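You operate a simulated robot arm through the tools that you are given. There is no shell and no other tool.

You are at the controls of a simulated robot arm. One attempt, no reset.

JOB
Set the cage dial as the tag says and close the cage up.
Fine: go by the tag in the holder; lower the tension arm, free the brake, shut the door, then turn the air on.

It is judged by the outcome, as a careful person would: the job done as asked, and still so three seconds after it is handed in. It fails if anything else is knocked over, pushed out of place, dropped, spilled or broken.

ROBOT AND FRAMES
A 7-joint arm with a two-finger parallel gripper, fixed in place. Base frame: the origin is on the floor under the middle of its stand, x ahead of it, y to its left, z up. Lengths are in mm, angles in degrees, forces in N, time in s.
It reaches about 1147 mm from its shoulder. Its first joint turns from -166.0 to 166.0 degrees. Payload 3.43 kg.
The tool frame sits at the grasp point between the pads (the TCP): z along the fingers, y along the line on which they close. The tips reach 30 mm beyond it. The gripper opens to 94 mm. The fingers are 28 mm wide and 10 mm thick; the gripper's body (50 by 96 mm) begins 55 mm behind the TCP.
Orientation is that of the tool frame in the base frame, as a unit quaternion [w, x, y, z]. With the fingers straight down and closing along the base's y, the tool's x points along the base's -x, its y along +y and its z along -z.

CONTROLS
- The arm moves only by the tool play_rows. Its argument "rows" is text: rows parted by semicolons, each of 7 numbers parted by spaces: the finger opening in cm, from 0 to 9.4, then the shift along the tool's x, y, z in cm, then the turn, a rotation vector about the tool's x, y, z in degrees. In form: gripper dx dy dz rx ry rz; .... A call has 1 to 20 rows; each row is the pose to reach, as a shift and turn from the pose commanded when the call began, along the tool's axes at that moment. Each row takes 0.2 s and may step no farther than 50 mm and 8.6 degrees from the row before; otherwise, or with a gripper value out of range, the whole call is refused. Where a pose cannot be reached the arm comes as near as it can. A force on the tool above 90 N (or 10 N above the force at the start of the call, whichever is more), or a blocked arm, ends the call early, and 0.2 s more pass. Each finger travels about 45 mm/s and halts on what it meets, pressing with about 40 N; the grip force reading is that of the motor and also rises with nothing between the fingers. The clock runs only during rows and for 0.2 s after the last one: add rows that repeat a pose to give the fingers time. It gives the time, the measured TCP pose, the force on the tool (base axes), the opening and the grip force at its end, in the units of the frame above (readings bear some noise), with the torque about the TCP (base axes, N m) and any sound that the robot's microphone picked up, and new pictures: "pictures" is both (left out), scene, wrist or none.
- Cameras (640 x 400 px; columns grow to the right, rows downward): "scene" is fixed at [51.2, -491.9, 1801.7]; the picture's right is [0.91, -0.41, 0.00], its down [-0.25, -0.55, -0.80] and it looks along [0.33, 0.72, -0.61] (base axes); focal length 318 px, centre (320, 200). "wrist" rides on the gripper at [76, 14, -102] in the tool frame; the picture's right is [-0.18, 0.98, 0.00], its down [-0.75, -0.14, -0.64] and it looks along [-0.63, -0.12, 0.77] (tool axes); focal length 243 px, centre (320, 200).
- pixel_to_xyz(camera, pixels): for up to 12 pixels [column, row] of the newest picture of that camera ("zoom" is the newest enlarged one), the place [x, y, z] in the base frame of the surface seen there, good to about 3 mm, but the place of the scene camera against the robot may be out by one fixed shift of up to 25 mm in any direction. No time passes.
- close_up(camera, box): a new picture of the part [left, top, right, bottom] of that camera's present view, enlarged. No time passes.
- finish_job(): hands the job in; it is judged then, once.

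Open the gripper and draw the arm clear of the work before you hand the job in, unless the task says otherwise.

The tools are called after "Request:" as a command line: name --argument value ..., lists and objects as JSON in quotes. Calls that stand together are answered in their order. play_rows: Moves the arm, as the interface text tells. Its arguments: {"type":"object","properties":{"rows":{"type":"string"},"pictures":{"type":"string","enum":["both","scene","wrist","none"]}},"required":["rows"]} The other tools are called the same way: pixel_to_xyz (camera, pixels) gives the place of the surface under pixels of a picture; close_up (camera, box) takes an enlarged picture of a part of a camera's view; finish_job () hands the job in.

At the start:

```text
time: 0.0
position: [435.2, 187.6, 1503.7]
tool_rot: [0.0, 0.0, 1.0, 0.0]
force: [-0.5, -0.4, 0.4]
torque: [0.01, -0.02, 0.0]
grip_width: 93.8
finger_force: 0.1
```

scene: 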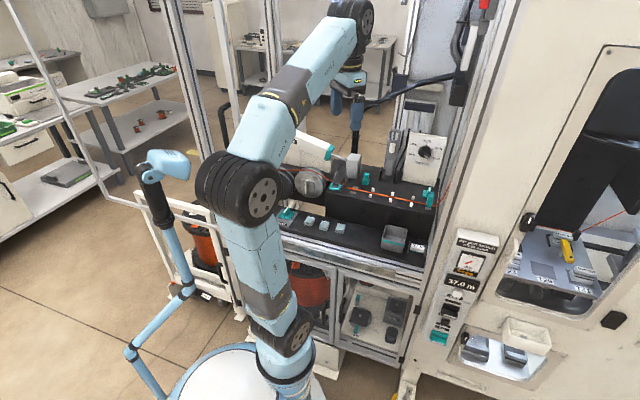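
wrist: 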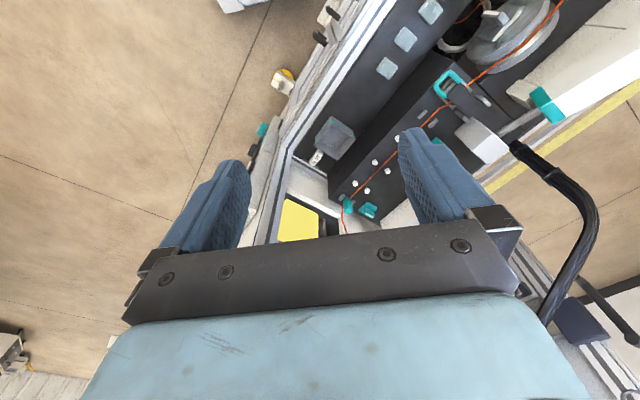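

The scene shows a cage with a dial at about (428,150), a machine bed around (370,190), and a holder/tag somewhere. I'll take enlarged pictures to identify the parts.

Request:
close_up --camera "scene" --box '[260, 100, 460, 225]'

Request:
close_up --camera "scene" --box '[260, 190, 440, 302]'

Request:
close_up --camera "scene" --box '[400, 220, 560, 400]'

Request:
close_up --camera "scene" --box '[120, 60, 320, 320]'

Request:
close_up --camera "wrist" --box '[240, 0, 640, 250]'

```text
3.20 times, centred on (360, 162) of scene
```

zoom: 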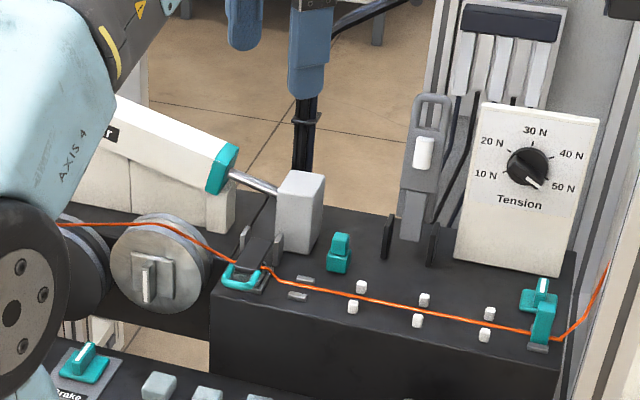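

```text
3.56 times, centred on (350, 246) of scene
```

zoom: 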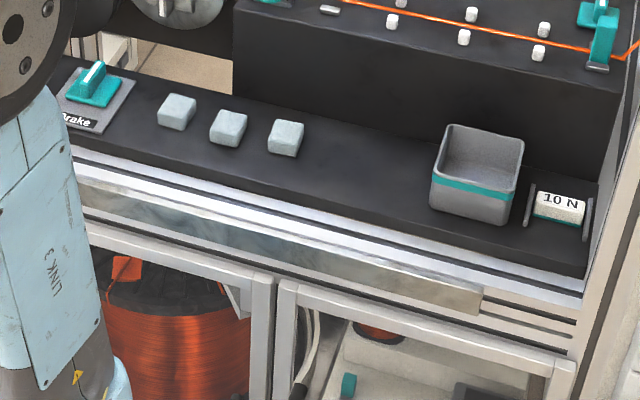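

```text
2.22 times, centred on (480, 310) of scene
```

zoom: 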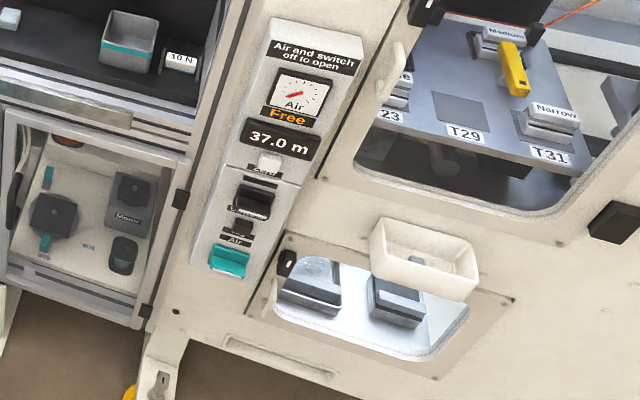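

```text
1.54 times, centred on (220, 190) of scene
```

zoom: 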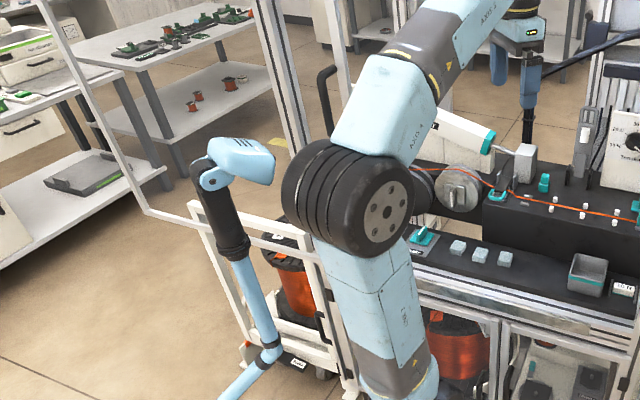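

```text
1.60 times, centred on (440, 125) of wrist
```

zoom: 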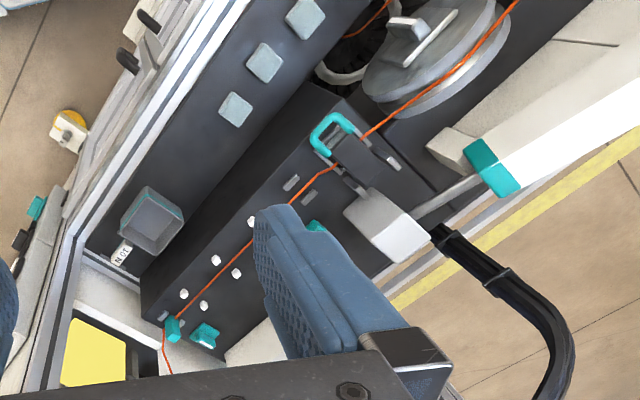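

I'll zoom in tighter on the tag, dial, brake, tension arm, door frame and air panel.

Request:
close_up --camera "scene" --box '[370, 215, 440, 260]'

Request:
close_up --camera "scene" --box '[390, 120, 460, 165]'

Request:
close_up --camera "scene" --box '[430, 220, 510, 350]'

Request:
close_up --camera "scene" --box '[320, 150, 450, 215]'

Request:
close_up --camera "scene" --box '[0, 0, 260, 240]'

Request:
close_up --camera "scene" --box '[320, 0, 520, 125]'

Request:
close_up --camera "scene" --box '[180, 190, 460, 400]'

Request:
close_up --camera "wrist" --box '[220, 0, 380, 100]'

Request:
close_up --camera "scene" --box '[270, 120, 370, 240]'

```text
8.89 times, centred on (405, 238) of scene
```

zoom: 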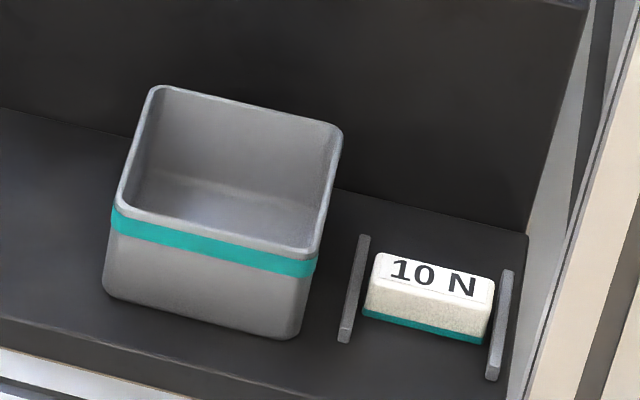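

```text
8.89 times, centred on (425, 142) of scene
```

zoom: 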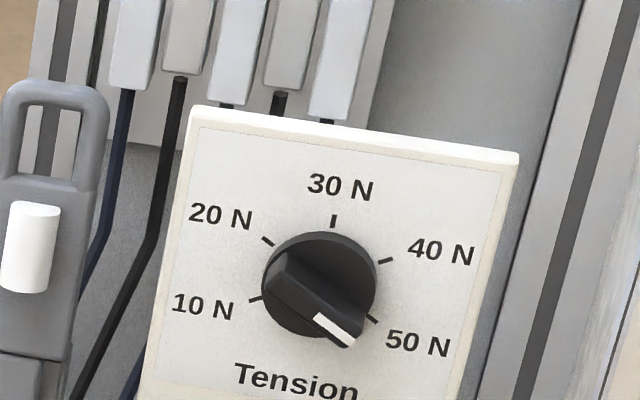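

```text
3.08 times, centred on (470, 285) of scene
```

zoom: 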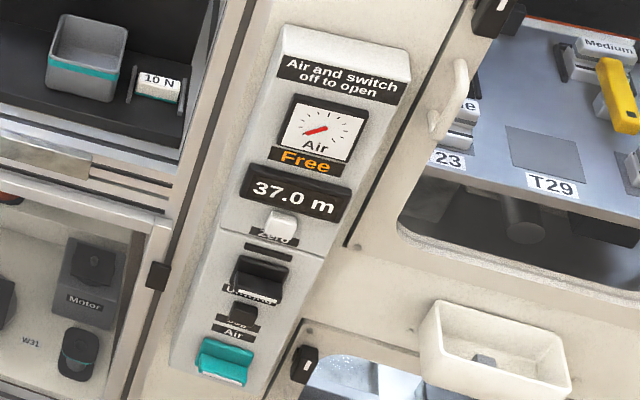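

```text
4.92 times, centred on (385, 182) of scene
```

zoom: 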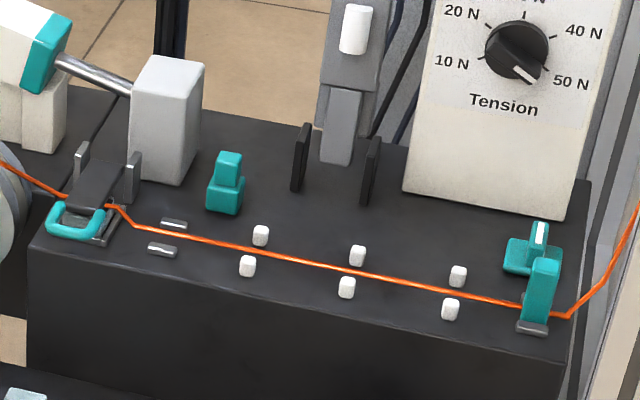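

```text
1.67 times, centred on (130, 120) of scene
```

zoom: 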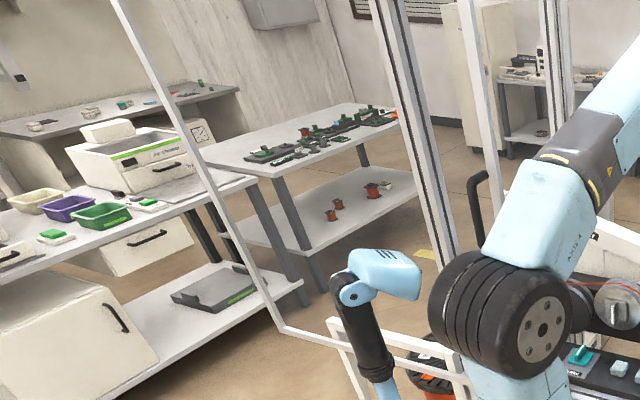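

```text
3.20 times, centred on (420, 62) of scene
```

zoom: 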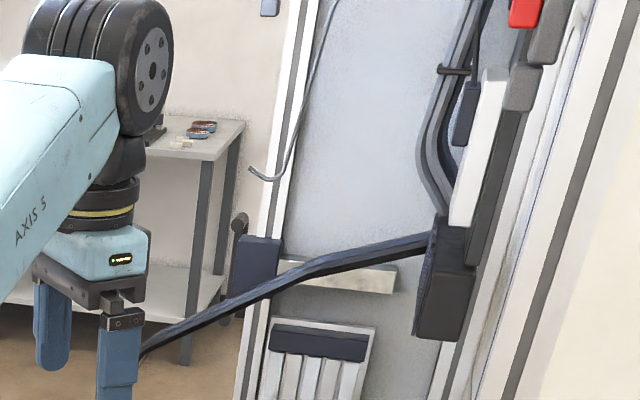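

```text
1.90 times, centred on (320, 295) of scene
```

zoom: 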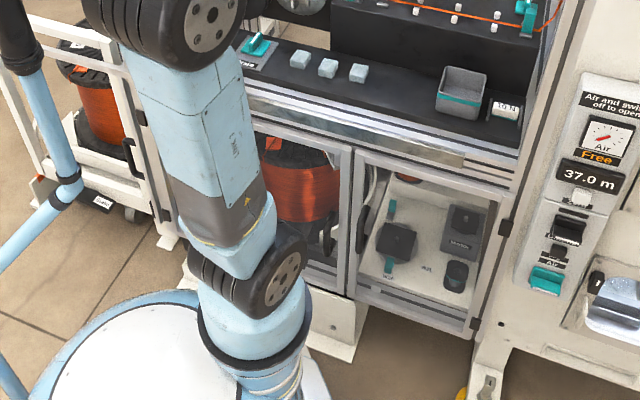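

```text
4.00 times, centred on (300, 50) of wrist
```

zoom: 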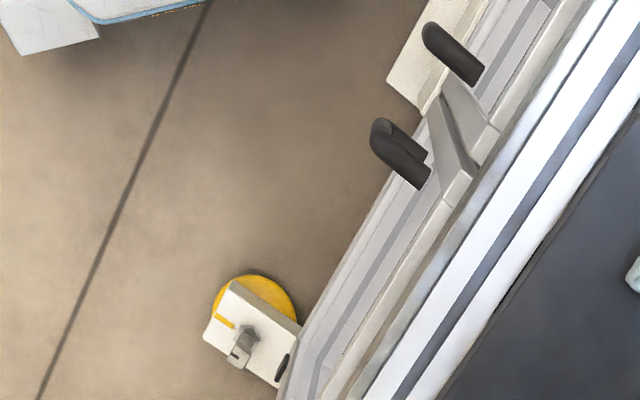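

```text
3.33 times, centred on (320, 180) of scene
```

zoom: 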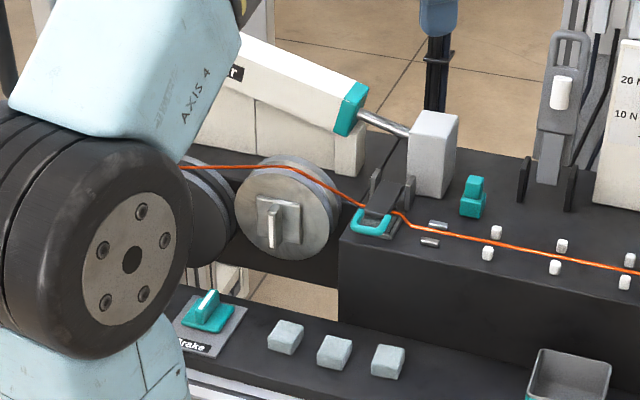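

Tag reads "10 N" and the dial pointer is at 50 N. I'll gather coordinates for the main features from the scene camera.

Request:
pixel_to_xyz --camera "scene" --pixels '[[425, 152], [428, 156], [397, 150], [391, 175], [290, 213], [310, 222], [340, 228], [440, 336], [451, 197], [419, 246], [394, 238], [397, 135]]'

Request:
pixel_to_xyz --camera "scene" --pixels '[[15, 5], [60, 100], [105, 195], [150, 205], [195, 212], [235, 218], [205, 100], [180, 100], [225, 110], [350, 163], [340, 187], [366, 180]]'

Request:
pixel_to_xyz --camera "scene" --pixels '[[440, 200], [370, 187], [310, 180], [468, 262], [460, 283], [450, 310], [410, 75], [455, 95], [465, 60], [486, 5], [325, 150], [300, 160]]'

Request:
close_up --camera "scene" --box '[270, 195, 320, 230]'

Request:
close_up --camera "scene" --box '[430, 280, 480, 350]'

Request:
close_up --camera "scene" --box '[450, 225, 510, 290]'

```text
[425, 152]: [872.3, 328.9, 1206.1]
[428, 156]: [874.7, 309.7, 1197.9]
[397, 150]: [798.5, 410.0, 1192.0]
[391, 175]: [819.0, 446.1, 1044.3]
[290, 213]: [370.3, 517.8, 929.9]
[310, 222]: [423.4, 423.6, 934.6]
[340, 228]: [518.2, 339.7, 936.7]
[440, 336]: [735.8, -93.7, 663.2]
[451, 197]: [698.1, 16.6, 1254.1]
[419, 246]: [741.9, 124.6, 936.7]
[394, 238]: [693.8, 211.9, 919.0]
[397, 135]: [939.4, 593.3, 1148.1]
```

```text
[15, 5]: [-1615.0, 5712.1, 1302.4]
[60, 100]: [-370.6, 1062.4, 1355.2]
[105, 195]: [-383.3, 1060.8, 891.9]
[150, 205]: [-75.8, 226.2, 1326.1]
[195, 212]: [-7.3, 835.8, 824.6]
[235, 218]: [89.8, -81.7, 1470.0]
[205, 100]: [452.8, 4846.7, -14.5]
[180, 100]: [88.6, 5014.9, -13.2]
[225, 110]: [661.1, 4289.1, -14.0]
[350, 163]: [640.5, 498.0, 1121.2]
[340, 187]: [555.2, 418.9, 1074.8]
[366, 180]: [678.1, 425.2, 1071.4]
```

```text
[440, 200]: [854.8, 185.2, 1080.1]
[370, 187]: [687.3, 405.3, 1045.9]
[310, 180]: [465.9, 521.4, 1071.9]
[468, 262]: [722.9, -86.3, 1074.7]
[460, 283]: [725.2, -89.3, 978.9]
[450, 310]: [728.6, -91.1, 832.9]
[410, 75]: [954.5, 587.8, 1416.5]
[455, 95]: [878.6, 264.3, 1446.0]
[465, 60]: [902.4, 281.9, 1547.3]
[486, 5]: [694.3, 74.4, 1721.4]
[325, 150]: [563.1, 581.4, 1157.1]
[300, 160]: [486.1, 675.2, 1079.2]
```

```text
11.43 times, centred on (295, 212) of scene
```

zoom: 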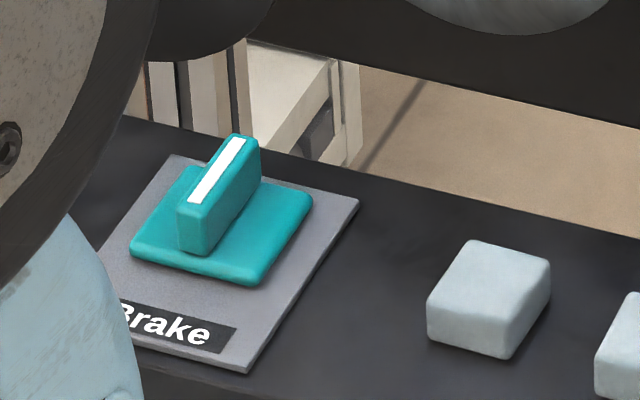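

```text
5.71 times, centred on (455, 315) of scene
```

zoom: 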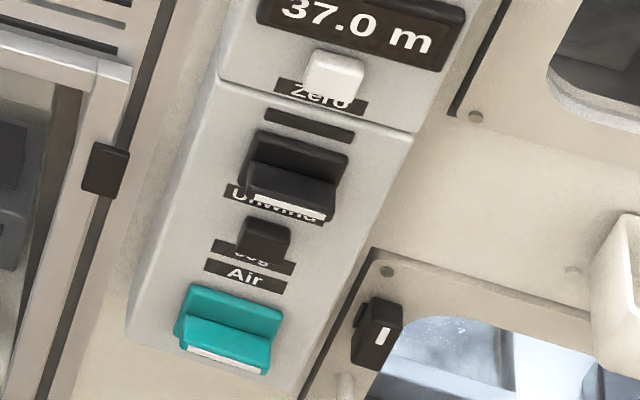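

```text
6.15 times, centred on (480, 258) of scene
```

zoom: 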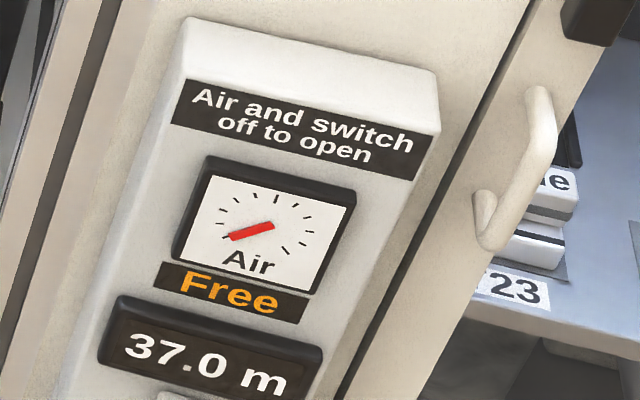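

The door seems to be the large open frame on the left of the scene. I'll sample points along it, the posts, and the robot itself, to work out the geometry.

Request:
pixel_to_xyz --camera "scene" --pixels '[[45, 65], [75, 130], [92, 166], [120, 199], [130, 201], [140, 203], [146, 204], [170, 205], [185, 208], [197, 210], [215, 213], [225, 216]]'

Request:
pixel_to_xyz --camera "scene" --pixels '[[165, 20], [172, 50], [180, 80], [190, 115], [200, 150], [195, 140], [180, 150], [168, 165], [155, 185], [160, 215], [190, 280], [135, 355]]'

Request:
pixel_to_xyz --camera "scene" --pixels '[[250, 350], [280, 340], [300, 320], [260, 200], [210, 30], [215, 60], [225, 90], [222, 115], [440, 110], [470, 110], [480, 100], [415, 300]]'

Request:
close_up --camera "scene" --box '[90, 100, 260, 260]'

Request:
close_up --camera "scene" --box '[0, 0, 120, 80]'

Request:
close_up --camera "scene" --box '[140, 0, 300, 130]'

```text
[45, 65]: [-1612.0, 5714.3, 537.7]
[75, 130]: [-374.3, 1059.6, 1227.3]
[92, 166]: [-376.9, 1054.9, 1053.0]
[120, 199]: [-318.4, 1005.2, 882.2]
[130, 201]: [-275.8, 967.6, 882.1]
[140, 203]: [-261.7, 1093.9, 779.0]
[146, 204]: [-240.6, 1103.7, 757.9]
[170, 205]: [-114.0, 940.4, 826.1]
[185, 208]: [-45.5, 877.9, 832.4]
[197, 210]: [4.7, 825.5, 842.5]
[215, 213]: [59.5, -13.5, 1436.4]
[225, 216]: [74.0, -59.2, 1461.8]
```

```text
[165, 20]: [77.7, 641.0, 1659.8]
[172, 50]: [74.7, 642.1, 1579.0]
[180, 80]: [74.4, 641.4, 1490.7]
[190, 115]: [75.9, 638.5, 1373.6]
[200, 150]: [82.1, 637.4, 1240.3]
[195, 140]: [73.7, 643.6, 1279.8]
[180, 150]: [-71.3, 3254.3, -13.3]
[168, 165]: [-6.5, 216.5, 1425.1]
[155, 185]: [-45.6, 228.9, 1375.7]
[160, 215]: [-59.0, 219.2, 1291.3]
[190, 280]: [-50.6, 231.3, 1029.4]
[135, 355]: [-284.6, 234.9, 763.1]
```

```text
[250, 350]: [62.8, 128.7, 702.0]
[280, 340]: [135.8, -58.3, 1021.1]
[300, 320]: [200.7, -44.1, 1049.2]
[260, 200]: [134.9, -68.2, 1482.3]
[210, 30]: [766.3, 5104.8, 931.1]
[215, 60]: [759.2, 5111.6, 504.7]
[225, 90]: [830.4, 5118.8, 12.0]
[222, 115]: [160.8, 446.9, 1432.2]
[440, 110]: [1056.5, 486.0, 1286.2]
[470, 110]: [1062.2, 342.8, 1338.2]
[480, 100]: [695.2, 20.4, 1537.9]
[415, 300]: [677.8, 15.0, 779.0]
```

```text
2.50 times, centred on (175, 180) of scene
```

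zoom: 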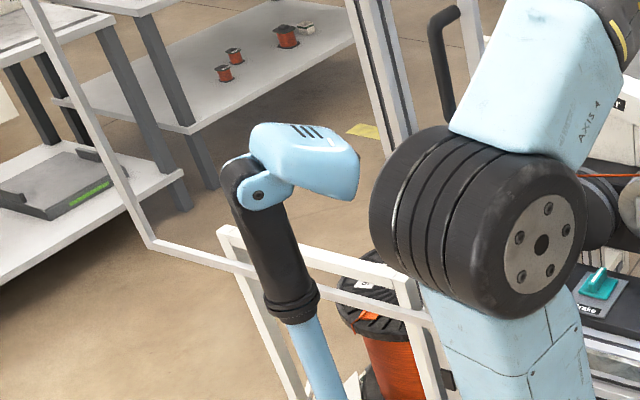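

```text
5.00 times, centred on (60, 40) of scene
```

zoom: 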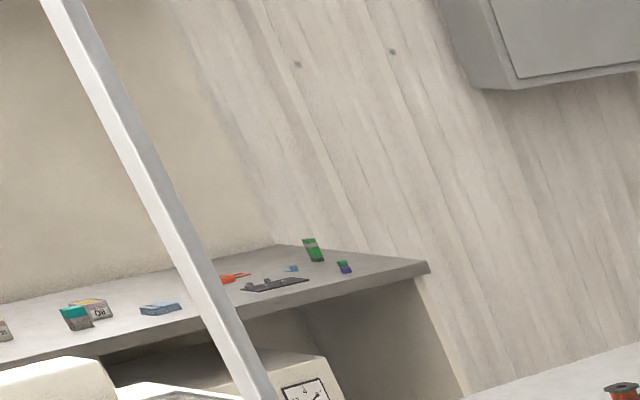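

```text
3.08 times, centred on (220, 65) of scene
```

zoom: 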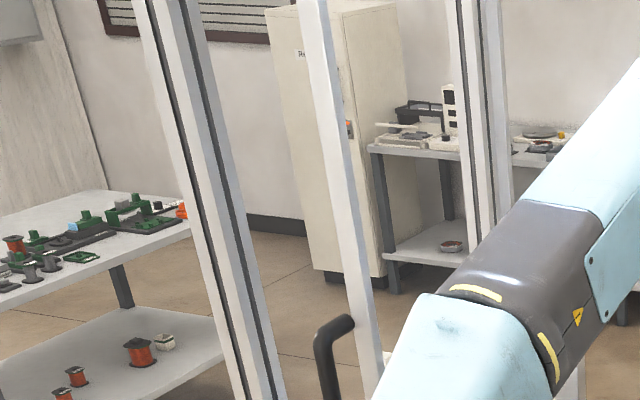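

The left frame lies in the plane of the cage front (x+y≈700) and there's a black handle near (222,115), so it looks like a sliding door slid open to the left. I'll sample the handle, the door's leading edge, the dial plate and tension arm more densely.

Request:
close_up --camera "scene" --box '[205, 80, 245, 145]'

Request:
pixel_to_xyz --camera "zoom" --pixels '[[300, 200], [400, 100], [320, 300], [200, 100], [250, 200], [280, 130], [330, 120], [360, 240], [420, 60], [440, 200], [460, 120], [150, 300]]'

Request:
pixel_to_xyz --camera "scene" --pixels '[[412, 134], [447, 139], [405, 175], [435, 185], [420, 165], [440, 160], [426, 137], [428, 157], [423, 150], [430, 153], [419, 153], [431, 149]]'

Request:
pixel_to_xyz --camera "scene" --pixels '[[392, 130], [399, 131], [394, 147], [393, 157], [389, 168], [382, 170], [395, 175], [381, 162], [395, 166], [393, 148], [400, 145], [388, 160]]'

```text
6.15 times, centred on (225, 112) of scene
```

zoom: 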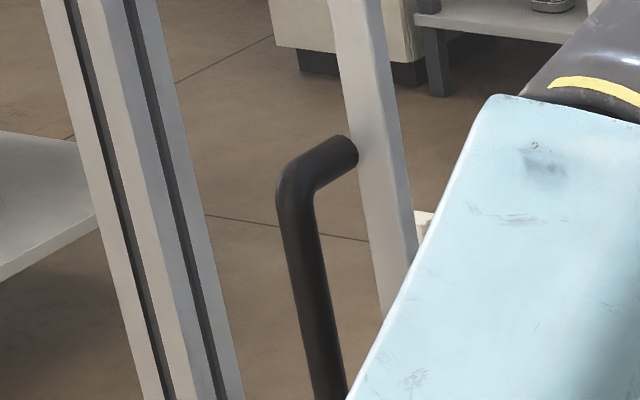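

```text
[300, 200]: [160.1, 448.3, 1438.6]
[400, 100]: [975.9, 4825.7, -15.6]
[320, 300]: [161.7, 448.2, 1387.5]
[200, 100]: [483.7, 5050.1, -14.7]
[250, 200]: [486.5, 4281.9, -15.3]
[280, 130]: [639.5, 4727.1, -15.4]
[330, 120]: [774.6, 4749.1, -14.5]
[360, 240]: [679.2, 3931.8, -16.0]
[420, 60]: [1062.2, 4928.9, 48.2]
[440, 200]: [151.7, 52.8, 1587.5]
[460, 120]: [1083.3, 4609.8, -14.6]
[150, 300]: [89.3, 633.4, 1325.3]
```

```text
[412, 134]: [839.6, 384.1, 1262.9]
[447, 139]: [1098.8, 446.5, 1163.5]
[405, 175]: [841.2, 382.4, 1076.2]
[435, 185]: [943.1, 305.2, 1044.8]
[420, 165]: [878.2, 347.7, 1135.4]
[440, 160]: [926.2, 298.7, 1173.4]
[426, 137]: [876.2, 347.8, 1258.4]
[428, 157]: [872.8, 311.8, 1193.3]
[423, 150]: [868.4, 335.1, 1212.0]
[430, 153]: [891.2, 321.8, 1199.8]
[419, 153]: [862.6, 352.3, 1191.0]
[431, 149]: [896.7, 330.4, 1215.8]
```

```text
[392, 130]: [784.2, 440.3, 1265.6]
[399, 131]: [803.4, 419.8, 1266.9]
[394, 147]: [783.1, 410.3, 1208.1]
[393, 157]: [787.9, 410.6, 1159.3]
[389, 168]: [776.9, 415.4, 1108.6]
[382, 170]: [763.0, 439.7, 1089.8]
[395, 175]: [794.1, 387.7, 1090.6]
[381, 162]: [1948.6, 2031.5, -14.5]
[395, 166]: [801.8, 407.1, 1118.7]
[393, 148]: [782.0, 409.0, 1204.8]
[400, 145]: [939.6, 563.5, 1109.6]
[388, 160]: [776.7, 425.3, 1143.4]
```

The dial plate is vertical (x+y≈1224) and the handle runs vertically at about (160,448). I'll yaw the tool 45° about the vertical and draw back slightly, so the wrist camera looks squarely into the cage.

Request:
play_rows --rows "9.4 1 -1 0 0 0 -7.5; 9.4 2 -2 0 0 0 -15; 9.4 3 -3 0 0 0 -22.5; 9.4 4 -4 0 0 0 -30; 9.4 5 -5 0 0 0 -37.5; 9.4 6 -6 0 0 0 -45; 9.4 6 -6 0 0 0 -45"

```text
time: 1.6
position: [374.8, 128.1, 1504.3]
tool_rot: [0.001, -0.383, 0.924, 0.001]
force: [-0.3, 1.1, 0.1]
torque: [-0.02, -0.02, -0.05]
grip_width: 93.7
finger_force: 0.0
```

scene: 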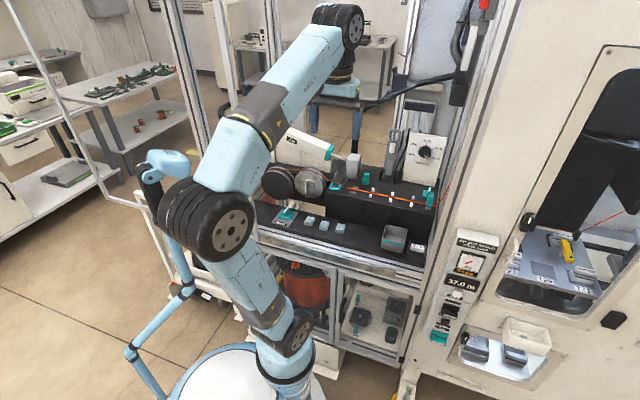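
wrist: 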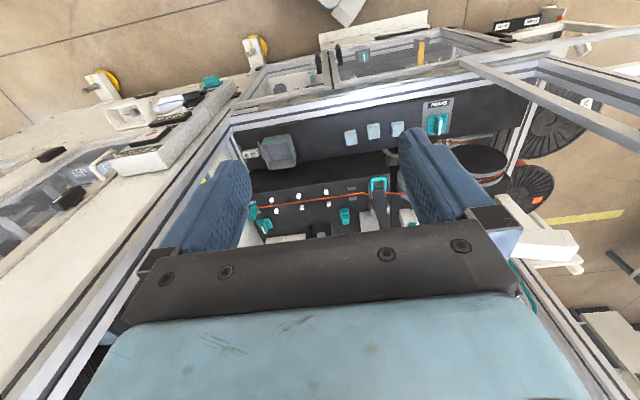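

The yaw worked, and the scene picture shows the elbow swinging left towards the light-blue stand at about (165,185). I'll check that clearance and inspect the newly visible brake and tension parts.

Request:
close_up --camera "scene" --box '[100, 120, 300, 400]'

Request:
close_up --camera "scene" --box '[250, 130, 450, 255]'

Request:
close_up --camera "wrist" --box '[230, 80, 530, 268]'

Request:
close_up --camera "scene" --box '[270, 200, 310, 230]'

Request:
pixel_to_xyz --camera "scene" --pixels '[[165, 155], [185, 160], [150, 170], [155, 200], [165, 230], [190, 290], [130, 350], [185, 205], [165, 205], [180, 235], [220, 220], [235, 60]]'

```text
1.43 times, centred on (200, 260) of scene
```

zoom: 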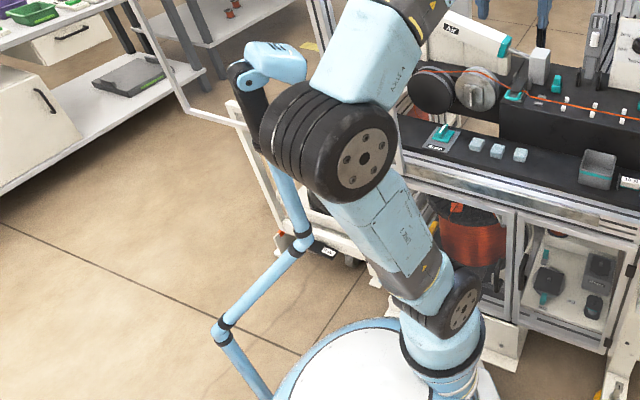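

```text
3.20 times, centred on (350, 192) of scene
```

zoom: 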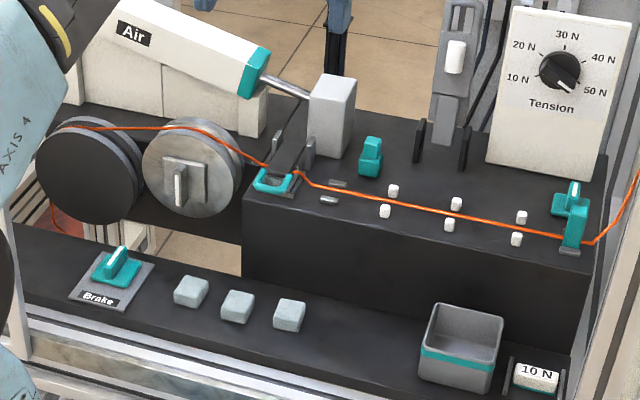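

```text
2.13 times, centred on (380, 174) of wrist
```

zoom: 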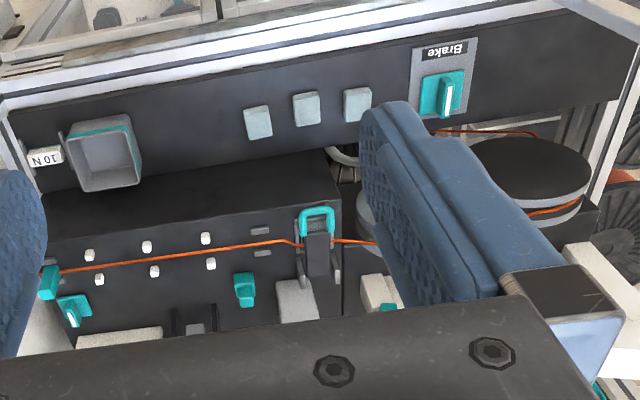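

```text
13.33 times, centred on (290, 215) of scene
```

zoom: 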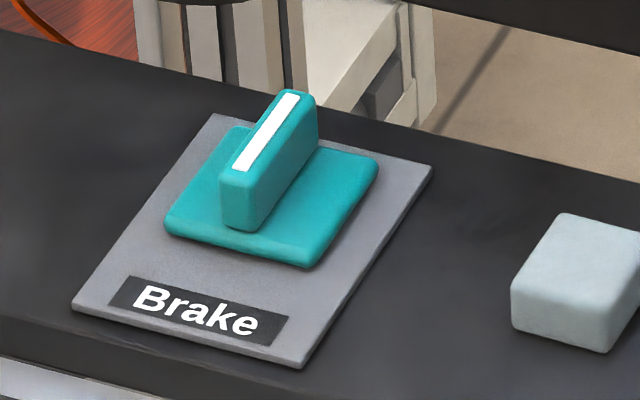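

```text
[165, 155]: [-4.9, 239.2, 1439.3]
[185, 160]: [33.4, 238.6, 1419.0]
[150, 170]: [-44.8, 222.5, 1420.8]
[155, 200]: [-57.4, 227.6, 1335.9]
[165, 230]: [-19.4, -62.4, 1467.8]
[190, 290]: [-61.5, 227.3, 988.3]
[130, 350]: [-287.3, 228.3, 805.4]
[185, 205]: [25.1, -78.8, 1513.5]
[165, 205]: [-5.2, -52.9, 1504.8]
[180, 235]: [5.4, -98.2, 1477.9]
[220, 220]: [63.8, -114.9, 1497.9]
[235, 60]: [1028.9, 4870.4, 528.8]
```

Before going in, I'll map the hanging black tube, the handle's top stub and the cage's top/bottom rails as obstacles.

Request:
pixel_to_xyz --camera "scene" --pixels '[[445, 77], [420, 84], [400, 91], [385, 98], [370, 105], [358, 125], [355, 140], [456, 90], [468, 40], [395, 72], [405, 95], [440, 5]]'

Request:
pixel_to_xyz --camera "wrist" --pixels '[[440, 125], [437, 105], [350, 135], [376, 130], [397, 130], [376, 182], [378, 205], [345, 212], [265, 225], [252, 152], [283, 150], [345, 100]]'

Request:
close_up --camera "scene" --box '[340, 60, 470, 160]'

Request:
close_up --camera "scene" --box '[375, 120, 415, 180]'

Request:
pixel_to_xyz --camera "zoom" --pixels '[[300, 60], [240, 60], [330, 100], [300, 160], [220, 90], [220, 120], [280, 230], [220, 320], [320, 300], [120, 320], [330, 330], [260, 130]]'

```text
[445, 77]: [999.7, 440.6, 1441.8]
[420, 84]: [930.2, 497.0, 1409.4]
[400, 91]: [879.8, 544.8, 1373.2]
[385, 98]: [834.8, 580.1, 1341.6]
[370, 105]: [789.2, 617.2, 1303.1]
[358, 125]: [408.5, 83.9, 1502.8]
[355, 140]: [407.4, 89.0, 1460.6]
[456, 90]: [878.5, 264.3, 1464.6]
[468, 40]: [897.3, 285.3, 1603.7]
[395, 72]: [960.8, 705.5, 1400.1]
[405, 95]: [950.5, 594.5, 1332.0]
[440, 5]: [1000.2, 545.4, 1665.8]
```

```text
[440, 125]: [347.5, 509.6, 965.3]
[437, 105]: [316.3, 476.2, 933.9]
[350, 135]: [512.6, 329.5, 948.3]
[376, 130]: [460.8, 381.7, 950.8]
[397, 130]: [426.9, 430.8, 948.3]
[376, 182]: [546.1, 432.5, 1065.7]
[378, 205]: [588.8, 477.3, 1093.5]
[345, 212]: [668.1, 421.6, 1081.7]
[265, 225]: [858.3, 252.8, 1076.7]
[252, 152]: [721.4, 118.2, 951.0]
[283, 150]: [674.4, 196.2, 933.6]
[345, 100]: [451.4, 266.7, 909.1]
```

```text
4.00 times, centred on (405, 110) of scene
```

zoom: 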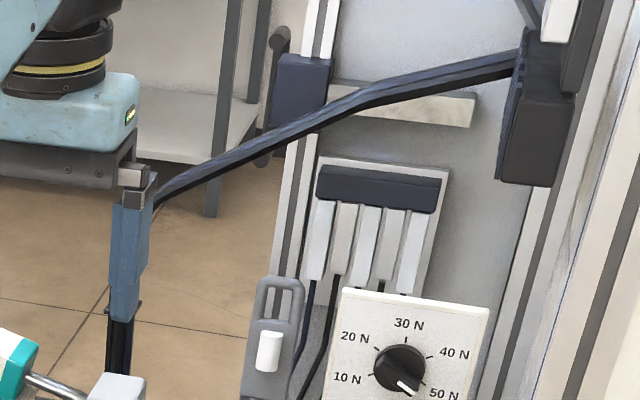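

```text
6.67 times, centred on (395, 150) of scene
```

zoom: 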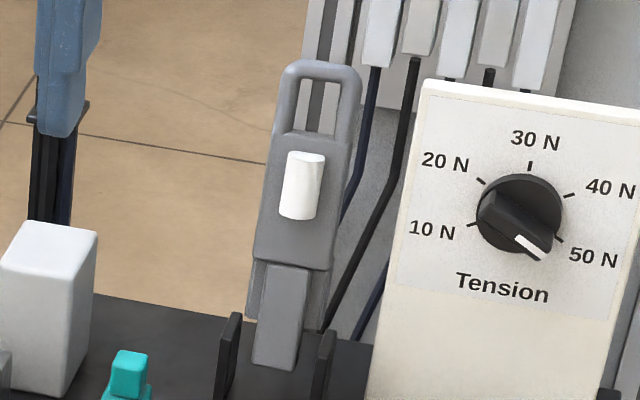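

```text
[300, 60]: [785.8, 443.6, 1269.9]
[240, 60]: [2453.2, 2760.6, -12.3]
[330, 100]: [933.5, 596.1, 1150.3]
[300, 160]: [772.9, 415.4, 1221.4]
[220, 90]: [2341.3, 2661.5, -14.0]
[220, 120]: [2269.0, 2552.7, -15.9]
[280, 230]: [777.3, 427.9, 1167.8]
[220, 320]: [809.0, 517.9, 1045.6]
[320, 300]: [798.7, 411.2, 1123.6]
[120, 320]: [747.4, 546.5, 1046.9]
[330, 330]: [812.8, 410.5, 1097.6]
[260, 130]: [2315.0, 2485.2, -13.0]
```

The tube is well behind the work (d≈490 mm past the door plane), so the dial approach is clear. I want the camera above the gripper for horizontal work, so I'll test spinning the tool 170° about its axis.

Request:
play_rows --rows "9.4 0 0 0 0 0 8.5; 9.4 0 0 0 0 0 17; 9.4 0 0 0 0 0 25.5; 9.4 0 0 0 0 0 34; 9.4 0 0 0 0 0 42.5; 9.4 0 0 0 0 0 51; 9.4 0 0 0 0 0 59.5; 9.4 0 0 0 0 0 68; 9.4 0 0 0 0 0 76.5; 9.4 0 0 0 0 0 85; 9.4 0 0 0 0 0 93.5; 9.4 0 0 0 0 0 102; 9.4 0 0 0 0 0 110.5; 9.4 0 0 0 0 0 119; 9.4 0 0 0 0 0 127.5; 9.4 0 0 0 0 0 136; 9.4 0 0 0 0 0 144.5; 9.4 0 0 0 0 0 153; 9.4 0 0 0 0 0 161.5; 9.4 0 0 0 0 0 170"

```text
time: 5.8
position: [374.0, 127.0, 1504.8]
tool_rot: [0.0, 0.887, 0.461, 0.002]
force: [-0.3, -0.2, -0.8]
torque: [0.03, 0.0, -0.04]
grip_width: 93.9
finger_force: 0.0
```

scene: 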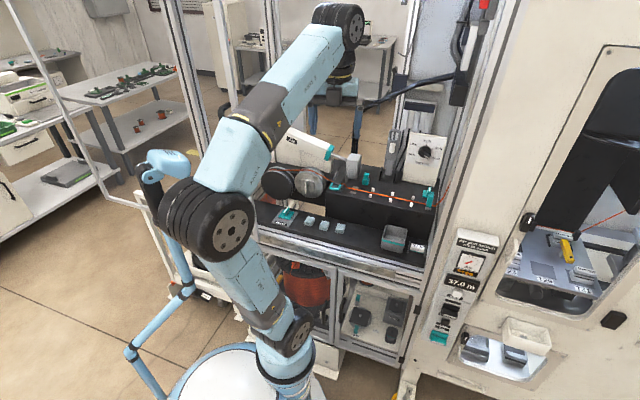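
wrist: 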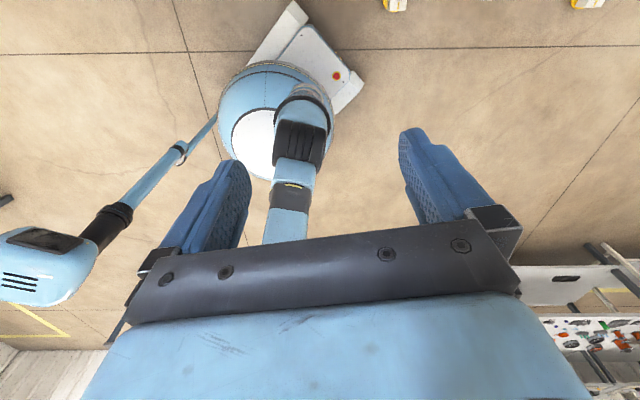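

The tool spins freely. I'll finish the yaw alignment, then tilt it to horizontal (camera on top) while moving to about (628,161,1400), in front of and above the dial and tension arm.

Request:
play_rows --rows "9.4 0 0 0 0 0 5; 9.4 0 0 0 0 0 10; 9.4 0 0 0 0 0 10" --pictures "none"

Request:
play_rows --rows "9.4 1.85 1.41 0.95 0 8.18 0; 9.4 3.7 2.83 1.9 0 16.36 0; 9.4 5.55 4.24 2.86 0 24.5 0; 9.4 7.4 5.66 3.8 0 32.7 0; 9.4 9.25 7.07 4.76 0 40.9 0; 9.4 11.1 8.49 5.7 0 49.1 0; 9.4 12.95 9.9 6.67 0 57.3 0; 9.4 14.8 11.3 7.6 0 65.5 0; 9.4 16.65 12.7 8.58 0 73.6 0; 9.4 18.5 14.1 9.5 0 81.8 0; 9.4 20.36 15.56 10.48 0 90 0; 9.4 20.36 15.56 10.48 0 90 0"

```text
time: 6.6
position: [374.0, 129.3, 1503.6]
tool_rot: [-0.001, 0.924, 0.383, 0.001]
force: [-0.1, 0.1, 0.5]
torque: [-0.01, 0.02, 0.02]
grip_width: 93.9
finger_force: 0.0
```

```text
time: 9.2
position: [628.7, 163.3, 1398.5]
tool_rot: [-0.271, 0.653, 0.27, 0.654]
force: [0.8, -0.4, -0.5]
torque: [-0.01, 0.01, 0.03]
grip_width: 94.1
finger_force: 0.0
```

scene: 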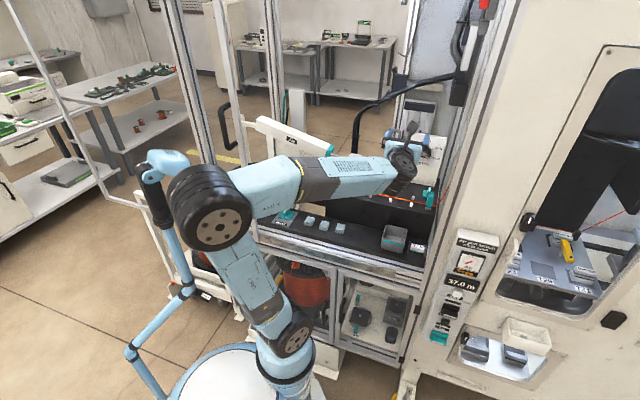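
wrist: 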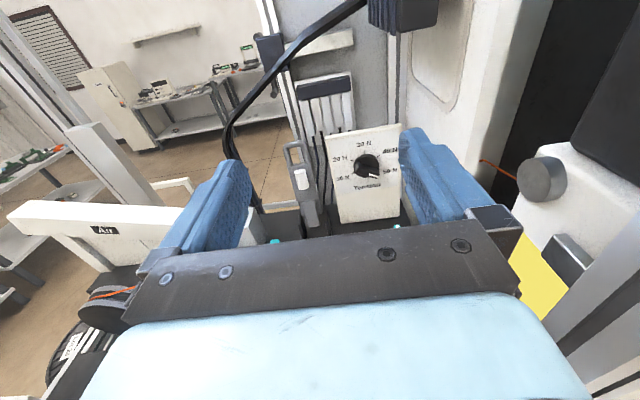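

The camera is now upright and sees the dial at (367,165) and the tension arm at (300,175). I'll take enlarged pictures.

Request:
close_up --camera "wrist" --box '[260, 120, 420, 240]'

Request:
pixel_to_xyz --camera "zoom" --pixels '[[430, 180], [465, 210], [400, 170], [140, 100], [145, 130], [165, 230], [230, 390], [310, 60], [540, 60], [320, 380], [430, 140], [200, 300]]'

Request:
close_up --camera "scene" --box '[200, 60, 320, 160]'

Request:
pixel_to_xyz --camera "zoom" --pixels '[[130, 230], [110, 260], [135, 345], [160, 445], [200, 230], [210, 260], [160, 220], [190, 330], [440, 120], [500, 100], [110, 150], [180, 150]]'

```text
3.33 times, centred on (340, 180) of wrist
```

zoom: 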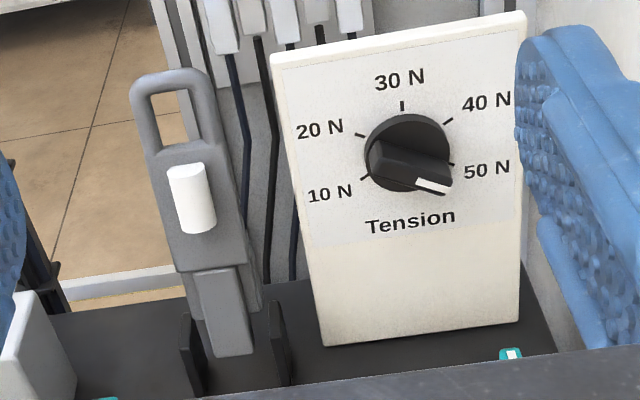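

```text
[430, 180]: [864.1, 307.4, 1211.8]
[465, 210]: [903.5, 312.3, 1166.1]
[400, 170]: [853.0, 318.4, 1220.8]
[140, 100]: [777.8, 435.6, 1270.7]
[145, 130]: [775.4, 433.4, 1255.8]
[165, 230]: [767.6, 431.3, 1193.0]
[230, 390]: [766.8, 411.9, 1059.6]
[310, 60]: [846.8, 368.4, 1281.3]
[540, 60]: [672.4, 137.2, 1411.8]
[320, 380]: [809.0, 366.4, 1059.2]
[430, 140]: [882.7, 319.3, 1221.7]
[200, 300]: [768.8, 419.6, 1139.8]
```

```text
4.00 times, centred on (260, 110) of scene
```

zoom: 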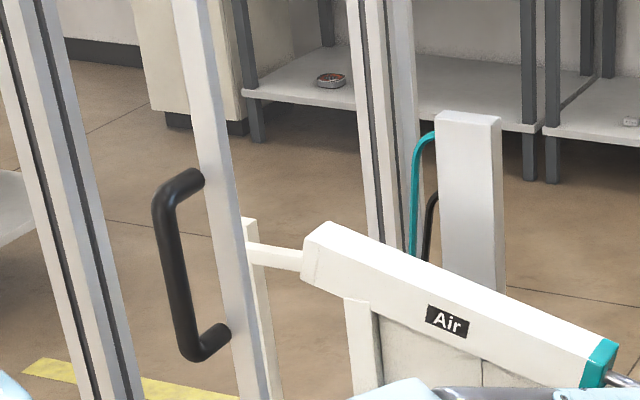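

```text
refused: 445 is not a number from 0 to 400
```

The dial's bar front is near (860,312,1215) with the pointer at 50 N; labels are spaced 60° apart. I'll approach to stand off about 60 mm in front of the knob for a close look.

Request:
play_rows --rows "9.4 -2 0.65 2; 9.4 -4 1.3 4" --pictures "none"

Request:
play_rows --rows "9.4 -2.3 0.73 2.2 0 0 0; 9.4 -4.6 1.45 4.4 0 0 0; 9.4 -6.9 2.2 6.7 0 0 0; 9.4 -9.2 2.9 8.9 0 0 0; 9.4 -11.5 3.6 11.1 0 0 0; 9.4 -13.8 4.4 13.4 0 0 0; 9.4 -16.1 5.1 15.6 0 0 0; 9.4 -18.35 5.8 17.8 0 0 0; 9.4 -18.35 5.8 17.8 0 0 0"

```text
refused: a row must be a list of 7 entries
```

```text
time: 11.2
position: [798.5, 245.7, 1217.3]
tool_rot: [-0.27, 0.653, 0.27, 0.653]
force: [0.3, -0.1, -0.2]
torque: [0.04, 0.02, -0.01]
grip_width: 94.2
finger_force: 0.0
```

scene: 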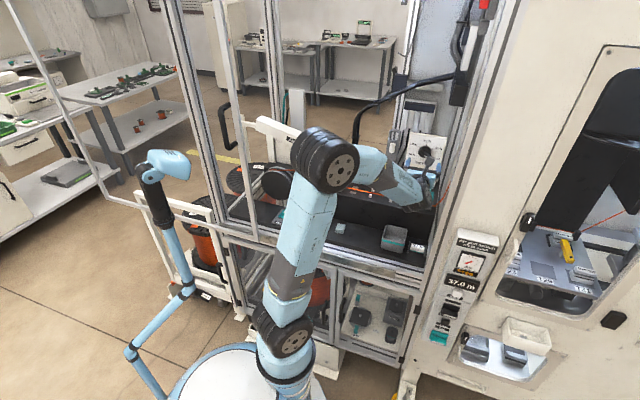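
wrist: 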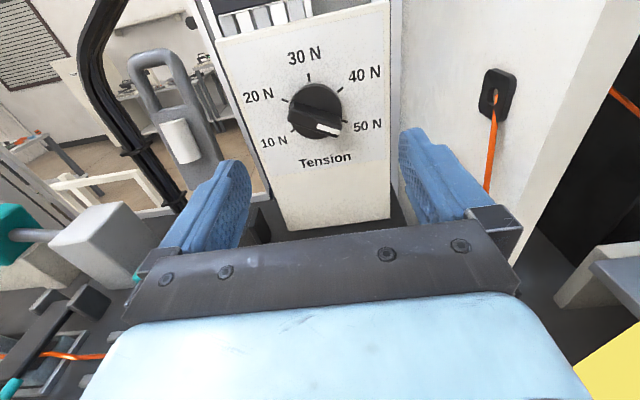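

The knob is clearly seen at (316,112). I'll enlarge it and measure its bar and surrounding ticks.

Request:
close_up --camera "wrist" --box '[250, 40, 394, 130]'

Request:
pixel_to_xyz --camera "wrist" --pixels '[[333, 130], [315, 125], [300, 117], [318, 122], [308, 120], [315, 95], [310, 77], [360, 120], [343, 90], [283, 99], [290, 130], [305, 125]]'

Request:
pixel_to_xyz --camera "wrist" --pixels '[[150, 60], [180, 60], [155, 75], [165, 90], [180, 140], [195, 160], [137, 75], [200, 110], [215, 95], [300, 200], [350, 200], [270, 50]]'

```text
4.44 times, centred on (322, 85) of wrist
```

zoom: 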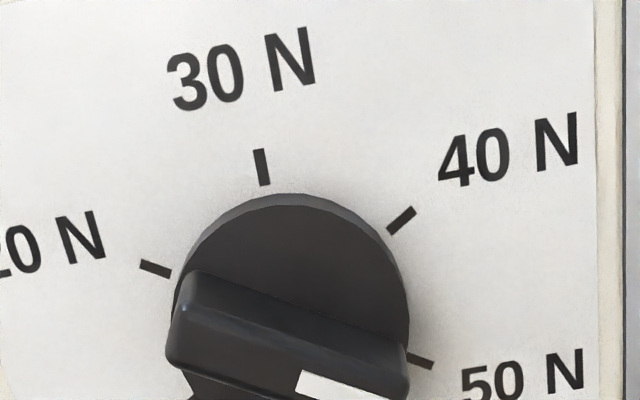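

```text
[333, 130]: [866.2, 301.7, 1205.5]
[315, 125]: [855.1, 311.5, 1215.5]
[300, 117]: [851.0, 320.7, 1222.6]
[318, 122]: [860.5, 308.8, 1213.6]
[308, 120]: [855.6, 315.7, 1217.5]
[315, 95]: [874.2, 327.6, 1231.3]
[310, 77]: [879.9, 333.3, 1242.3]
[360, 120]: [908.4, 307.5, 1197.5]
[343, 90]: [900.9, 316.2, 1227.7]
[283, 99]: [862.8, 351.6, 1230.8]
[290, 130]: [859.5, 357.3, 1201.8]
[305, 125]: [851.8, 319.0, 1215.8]
```

```text
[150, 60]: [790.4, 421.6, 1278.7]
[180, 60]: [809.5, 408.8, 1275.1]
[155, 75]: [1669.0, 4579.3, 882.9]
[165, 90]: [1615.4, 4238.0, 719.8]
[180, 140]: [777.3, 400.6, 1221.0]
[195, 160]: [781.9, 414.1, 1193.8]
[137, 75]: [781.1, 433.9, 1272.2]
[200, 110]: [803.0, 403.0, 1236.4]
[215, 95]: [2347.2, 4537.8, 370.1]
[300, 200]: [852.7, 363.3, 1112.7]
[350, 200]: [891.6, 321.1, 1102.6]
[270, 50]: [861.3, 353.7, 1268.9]
```

Knob centre is about U=387 (along the front), z≈1214.5, bar front at depth 826. Before turning I'll check the clearance to the right wall and below the hand.

Request:
pixel_to_xyz --camera "wrist" --pixels '[[450, 60], [450, 140], [500, 95], [560, 100], [600, 60], [420, 30], [400, 215], [470, 180], [540, 200], [600, 250], [100, 310], [90, 240]]'

Request:
close_up --camera "scene" --box '[360, 100, 490, 220]'

```text
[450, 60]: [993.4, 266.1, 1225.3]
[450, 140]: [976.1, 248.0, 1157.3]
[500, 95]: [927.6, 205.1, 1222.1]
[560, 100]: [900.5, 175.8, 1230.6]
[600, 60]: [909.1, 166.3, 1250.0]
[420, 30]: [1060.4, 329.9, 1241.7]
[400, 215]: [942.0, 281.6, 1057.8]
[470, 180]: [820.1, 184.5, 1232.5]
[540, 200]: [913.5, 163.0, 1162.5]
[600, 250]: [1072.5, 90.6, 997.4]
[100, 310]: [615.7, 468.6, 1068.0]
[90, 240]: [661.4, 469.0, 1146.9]
```

```text
3.33 times, centred on (425, 160) of scene
```

zoom: 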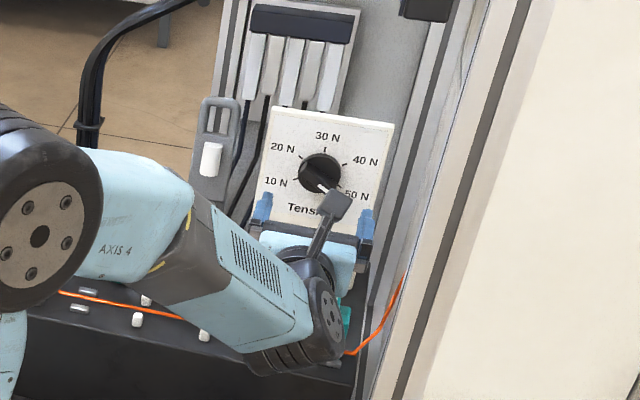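

Right wall is at U≈511, so the stalk camera must not swing right; turning counter-clockwise (negative rz) swings it left and down, which is clear. I'll test that rotation range in free space first.

Request:
play_rows --rows "7 -0.25 -0.35 0 0 0 -8.5; 7 -0.25 -0.35 0 0 0 -17; 7 -0.25 -0.35 0 0 0 -25.5; 7 -0.25 -0.35 0 0 0 -34; 7 -0.25 -0.35 0 0 0 -42.5; 7 -0.25 -0.35 0 0 0 -51; 7 -0.25 -0.35 0 0 0 -59.5; 7 -0.25 -0.35 0 0 0 -68; 7 -0.25 -0.35 0 0 0 -76.5; 7 -0.25 -0.35 0 0 0 -85; 7 -0.25 -0.35 0 0 0 -93.5; 7 -0.25 -0.35 0 0 0 -102; 7 -0.25 -0.35 0 0 0 -110.5; 7 -0.25 -0.35 0 0 0 -119; 7 -0.25 -0.35 0 0 0 -127.5; 7 -0.25 -0.35 0 0 0 -136; 7 -0.25 -0.35 0 0 0 -144.5; 7 -0.25 -0.35 0 0 0 -153; 7 -0.25 -0.35 0 0 0 -161.5; 7 -0.25 -0.35 0 0 0 -170"

```text
time: 15.4
position: [793.8, 249.3, 1212.8]
tool_rot: [0.627, -0.214, 0.674, 0.327]
force: [0.4, 0.4, 0.7]
torque: [0.04, 0.03, 0.0]
grip_width: 70.0
finger_force: 0.1
```

scene: 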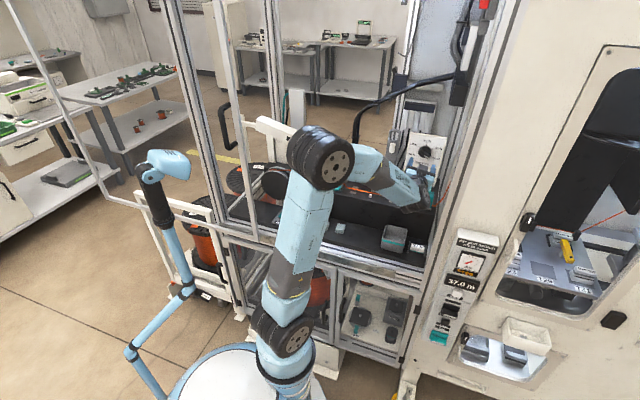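
wrist: 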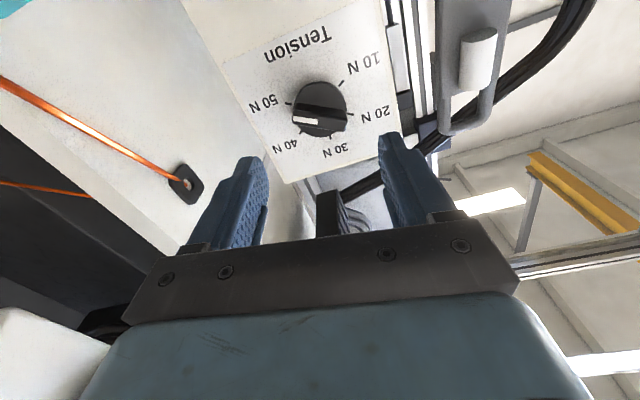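

The full rotation is reachable. I'll come back to rz=-60° (fingers straddling the bar), moving 30 mm closer, and check alignment.

Request:
play_rows --rows "7 0 0 0 0 0 8.5; 7 0 0 0 0 0 17; 7 0 0 0 0 0 25.5; 7 0 0 0 0 0 34; 7 0 0 0 0 0 42.5; 7 0 0 0.5 0 0 51; 7 0 0 1 0 0 59.5; 7 0 0 1.5 0 0 68; 7 0 0 2 0 0 76.5; 7 0 0 2.5 0 0 85; 7 0 0 3 0 0 93.5; 7 0 0 3 0 0 102; 7 0 0 3 0 0 110; 7 0 0 3 0 0 110" --pictures "wrist"

```text
time: 18.4
position: [815.2, 271.7, 1213.2]
tool_rot: [0.091, 0.431, 0.561, 0.701]
force: [-0.4, 0.2, -0.2]
torque: [0.0, 0.0, 0.01]
grip_width: 70.1
finger_force: 0.1
```

wrist: 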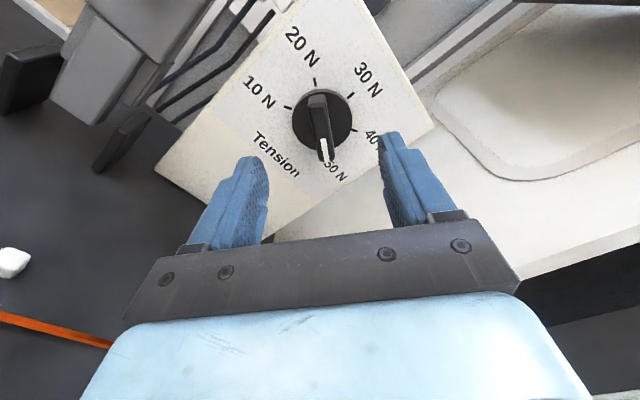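

The bar is aligned vertically between the fingers at (322,125). I'll enlarge to check its centre against the tool axis before moving in.

Request:
close_up --camera "wrist" --box '[256, 80, 384, 180]'

Request:
pixel_to_xyz --camera "zoom" --pixels '[[300, 80], [320, 80], [310, 150], [325, 200], [330, 250], [340, 300], [345, 370], [290, 150], [370, 300], [430, 200], [220, 200], [310, 300]]'

```text
4.00 times, centred on (320, 130) of wrist
```

zoom: 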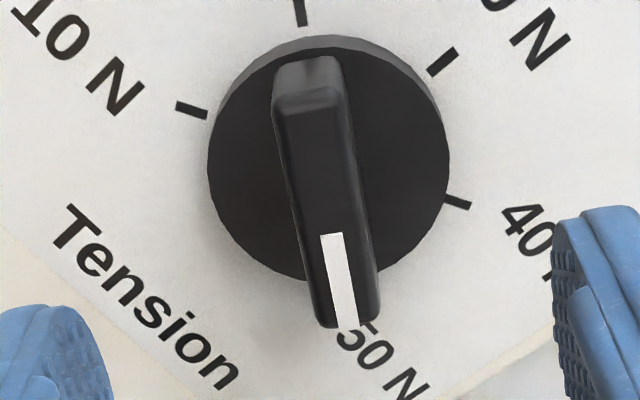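

```text
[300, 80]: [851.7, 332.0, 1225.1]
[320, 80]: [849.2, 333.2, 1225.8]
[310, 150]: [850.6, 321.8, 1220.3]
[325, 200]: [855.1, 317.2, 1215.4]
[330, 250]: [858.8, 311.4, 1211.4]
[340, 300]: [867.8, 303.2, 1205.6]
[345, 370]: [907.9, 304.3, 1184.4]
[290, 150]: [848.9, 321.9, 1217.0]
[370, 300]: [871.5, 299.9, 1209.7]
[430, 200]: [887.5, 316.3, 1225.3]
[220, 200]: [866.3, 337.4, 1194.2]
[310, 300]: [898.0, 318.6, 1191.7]
```

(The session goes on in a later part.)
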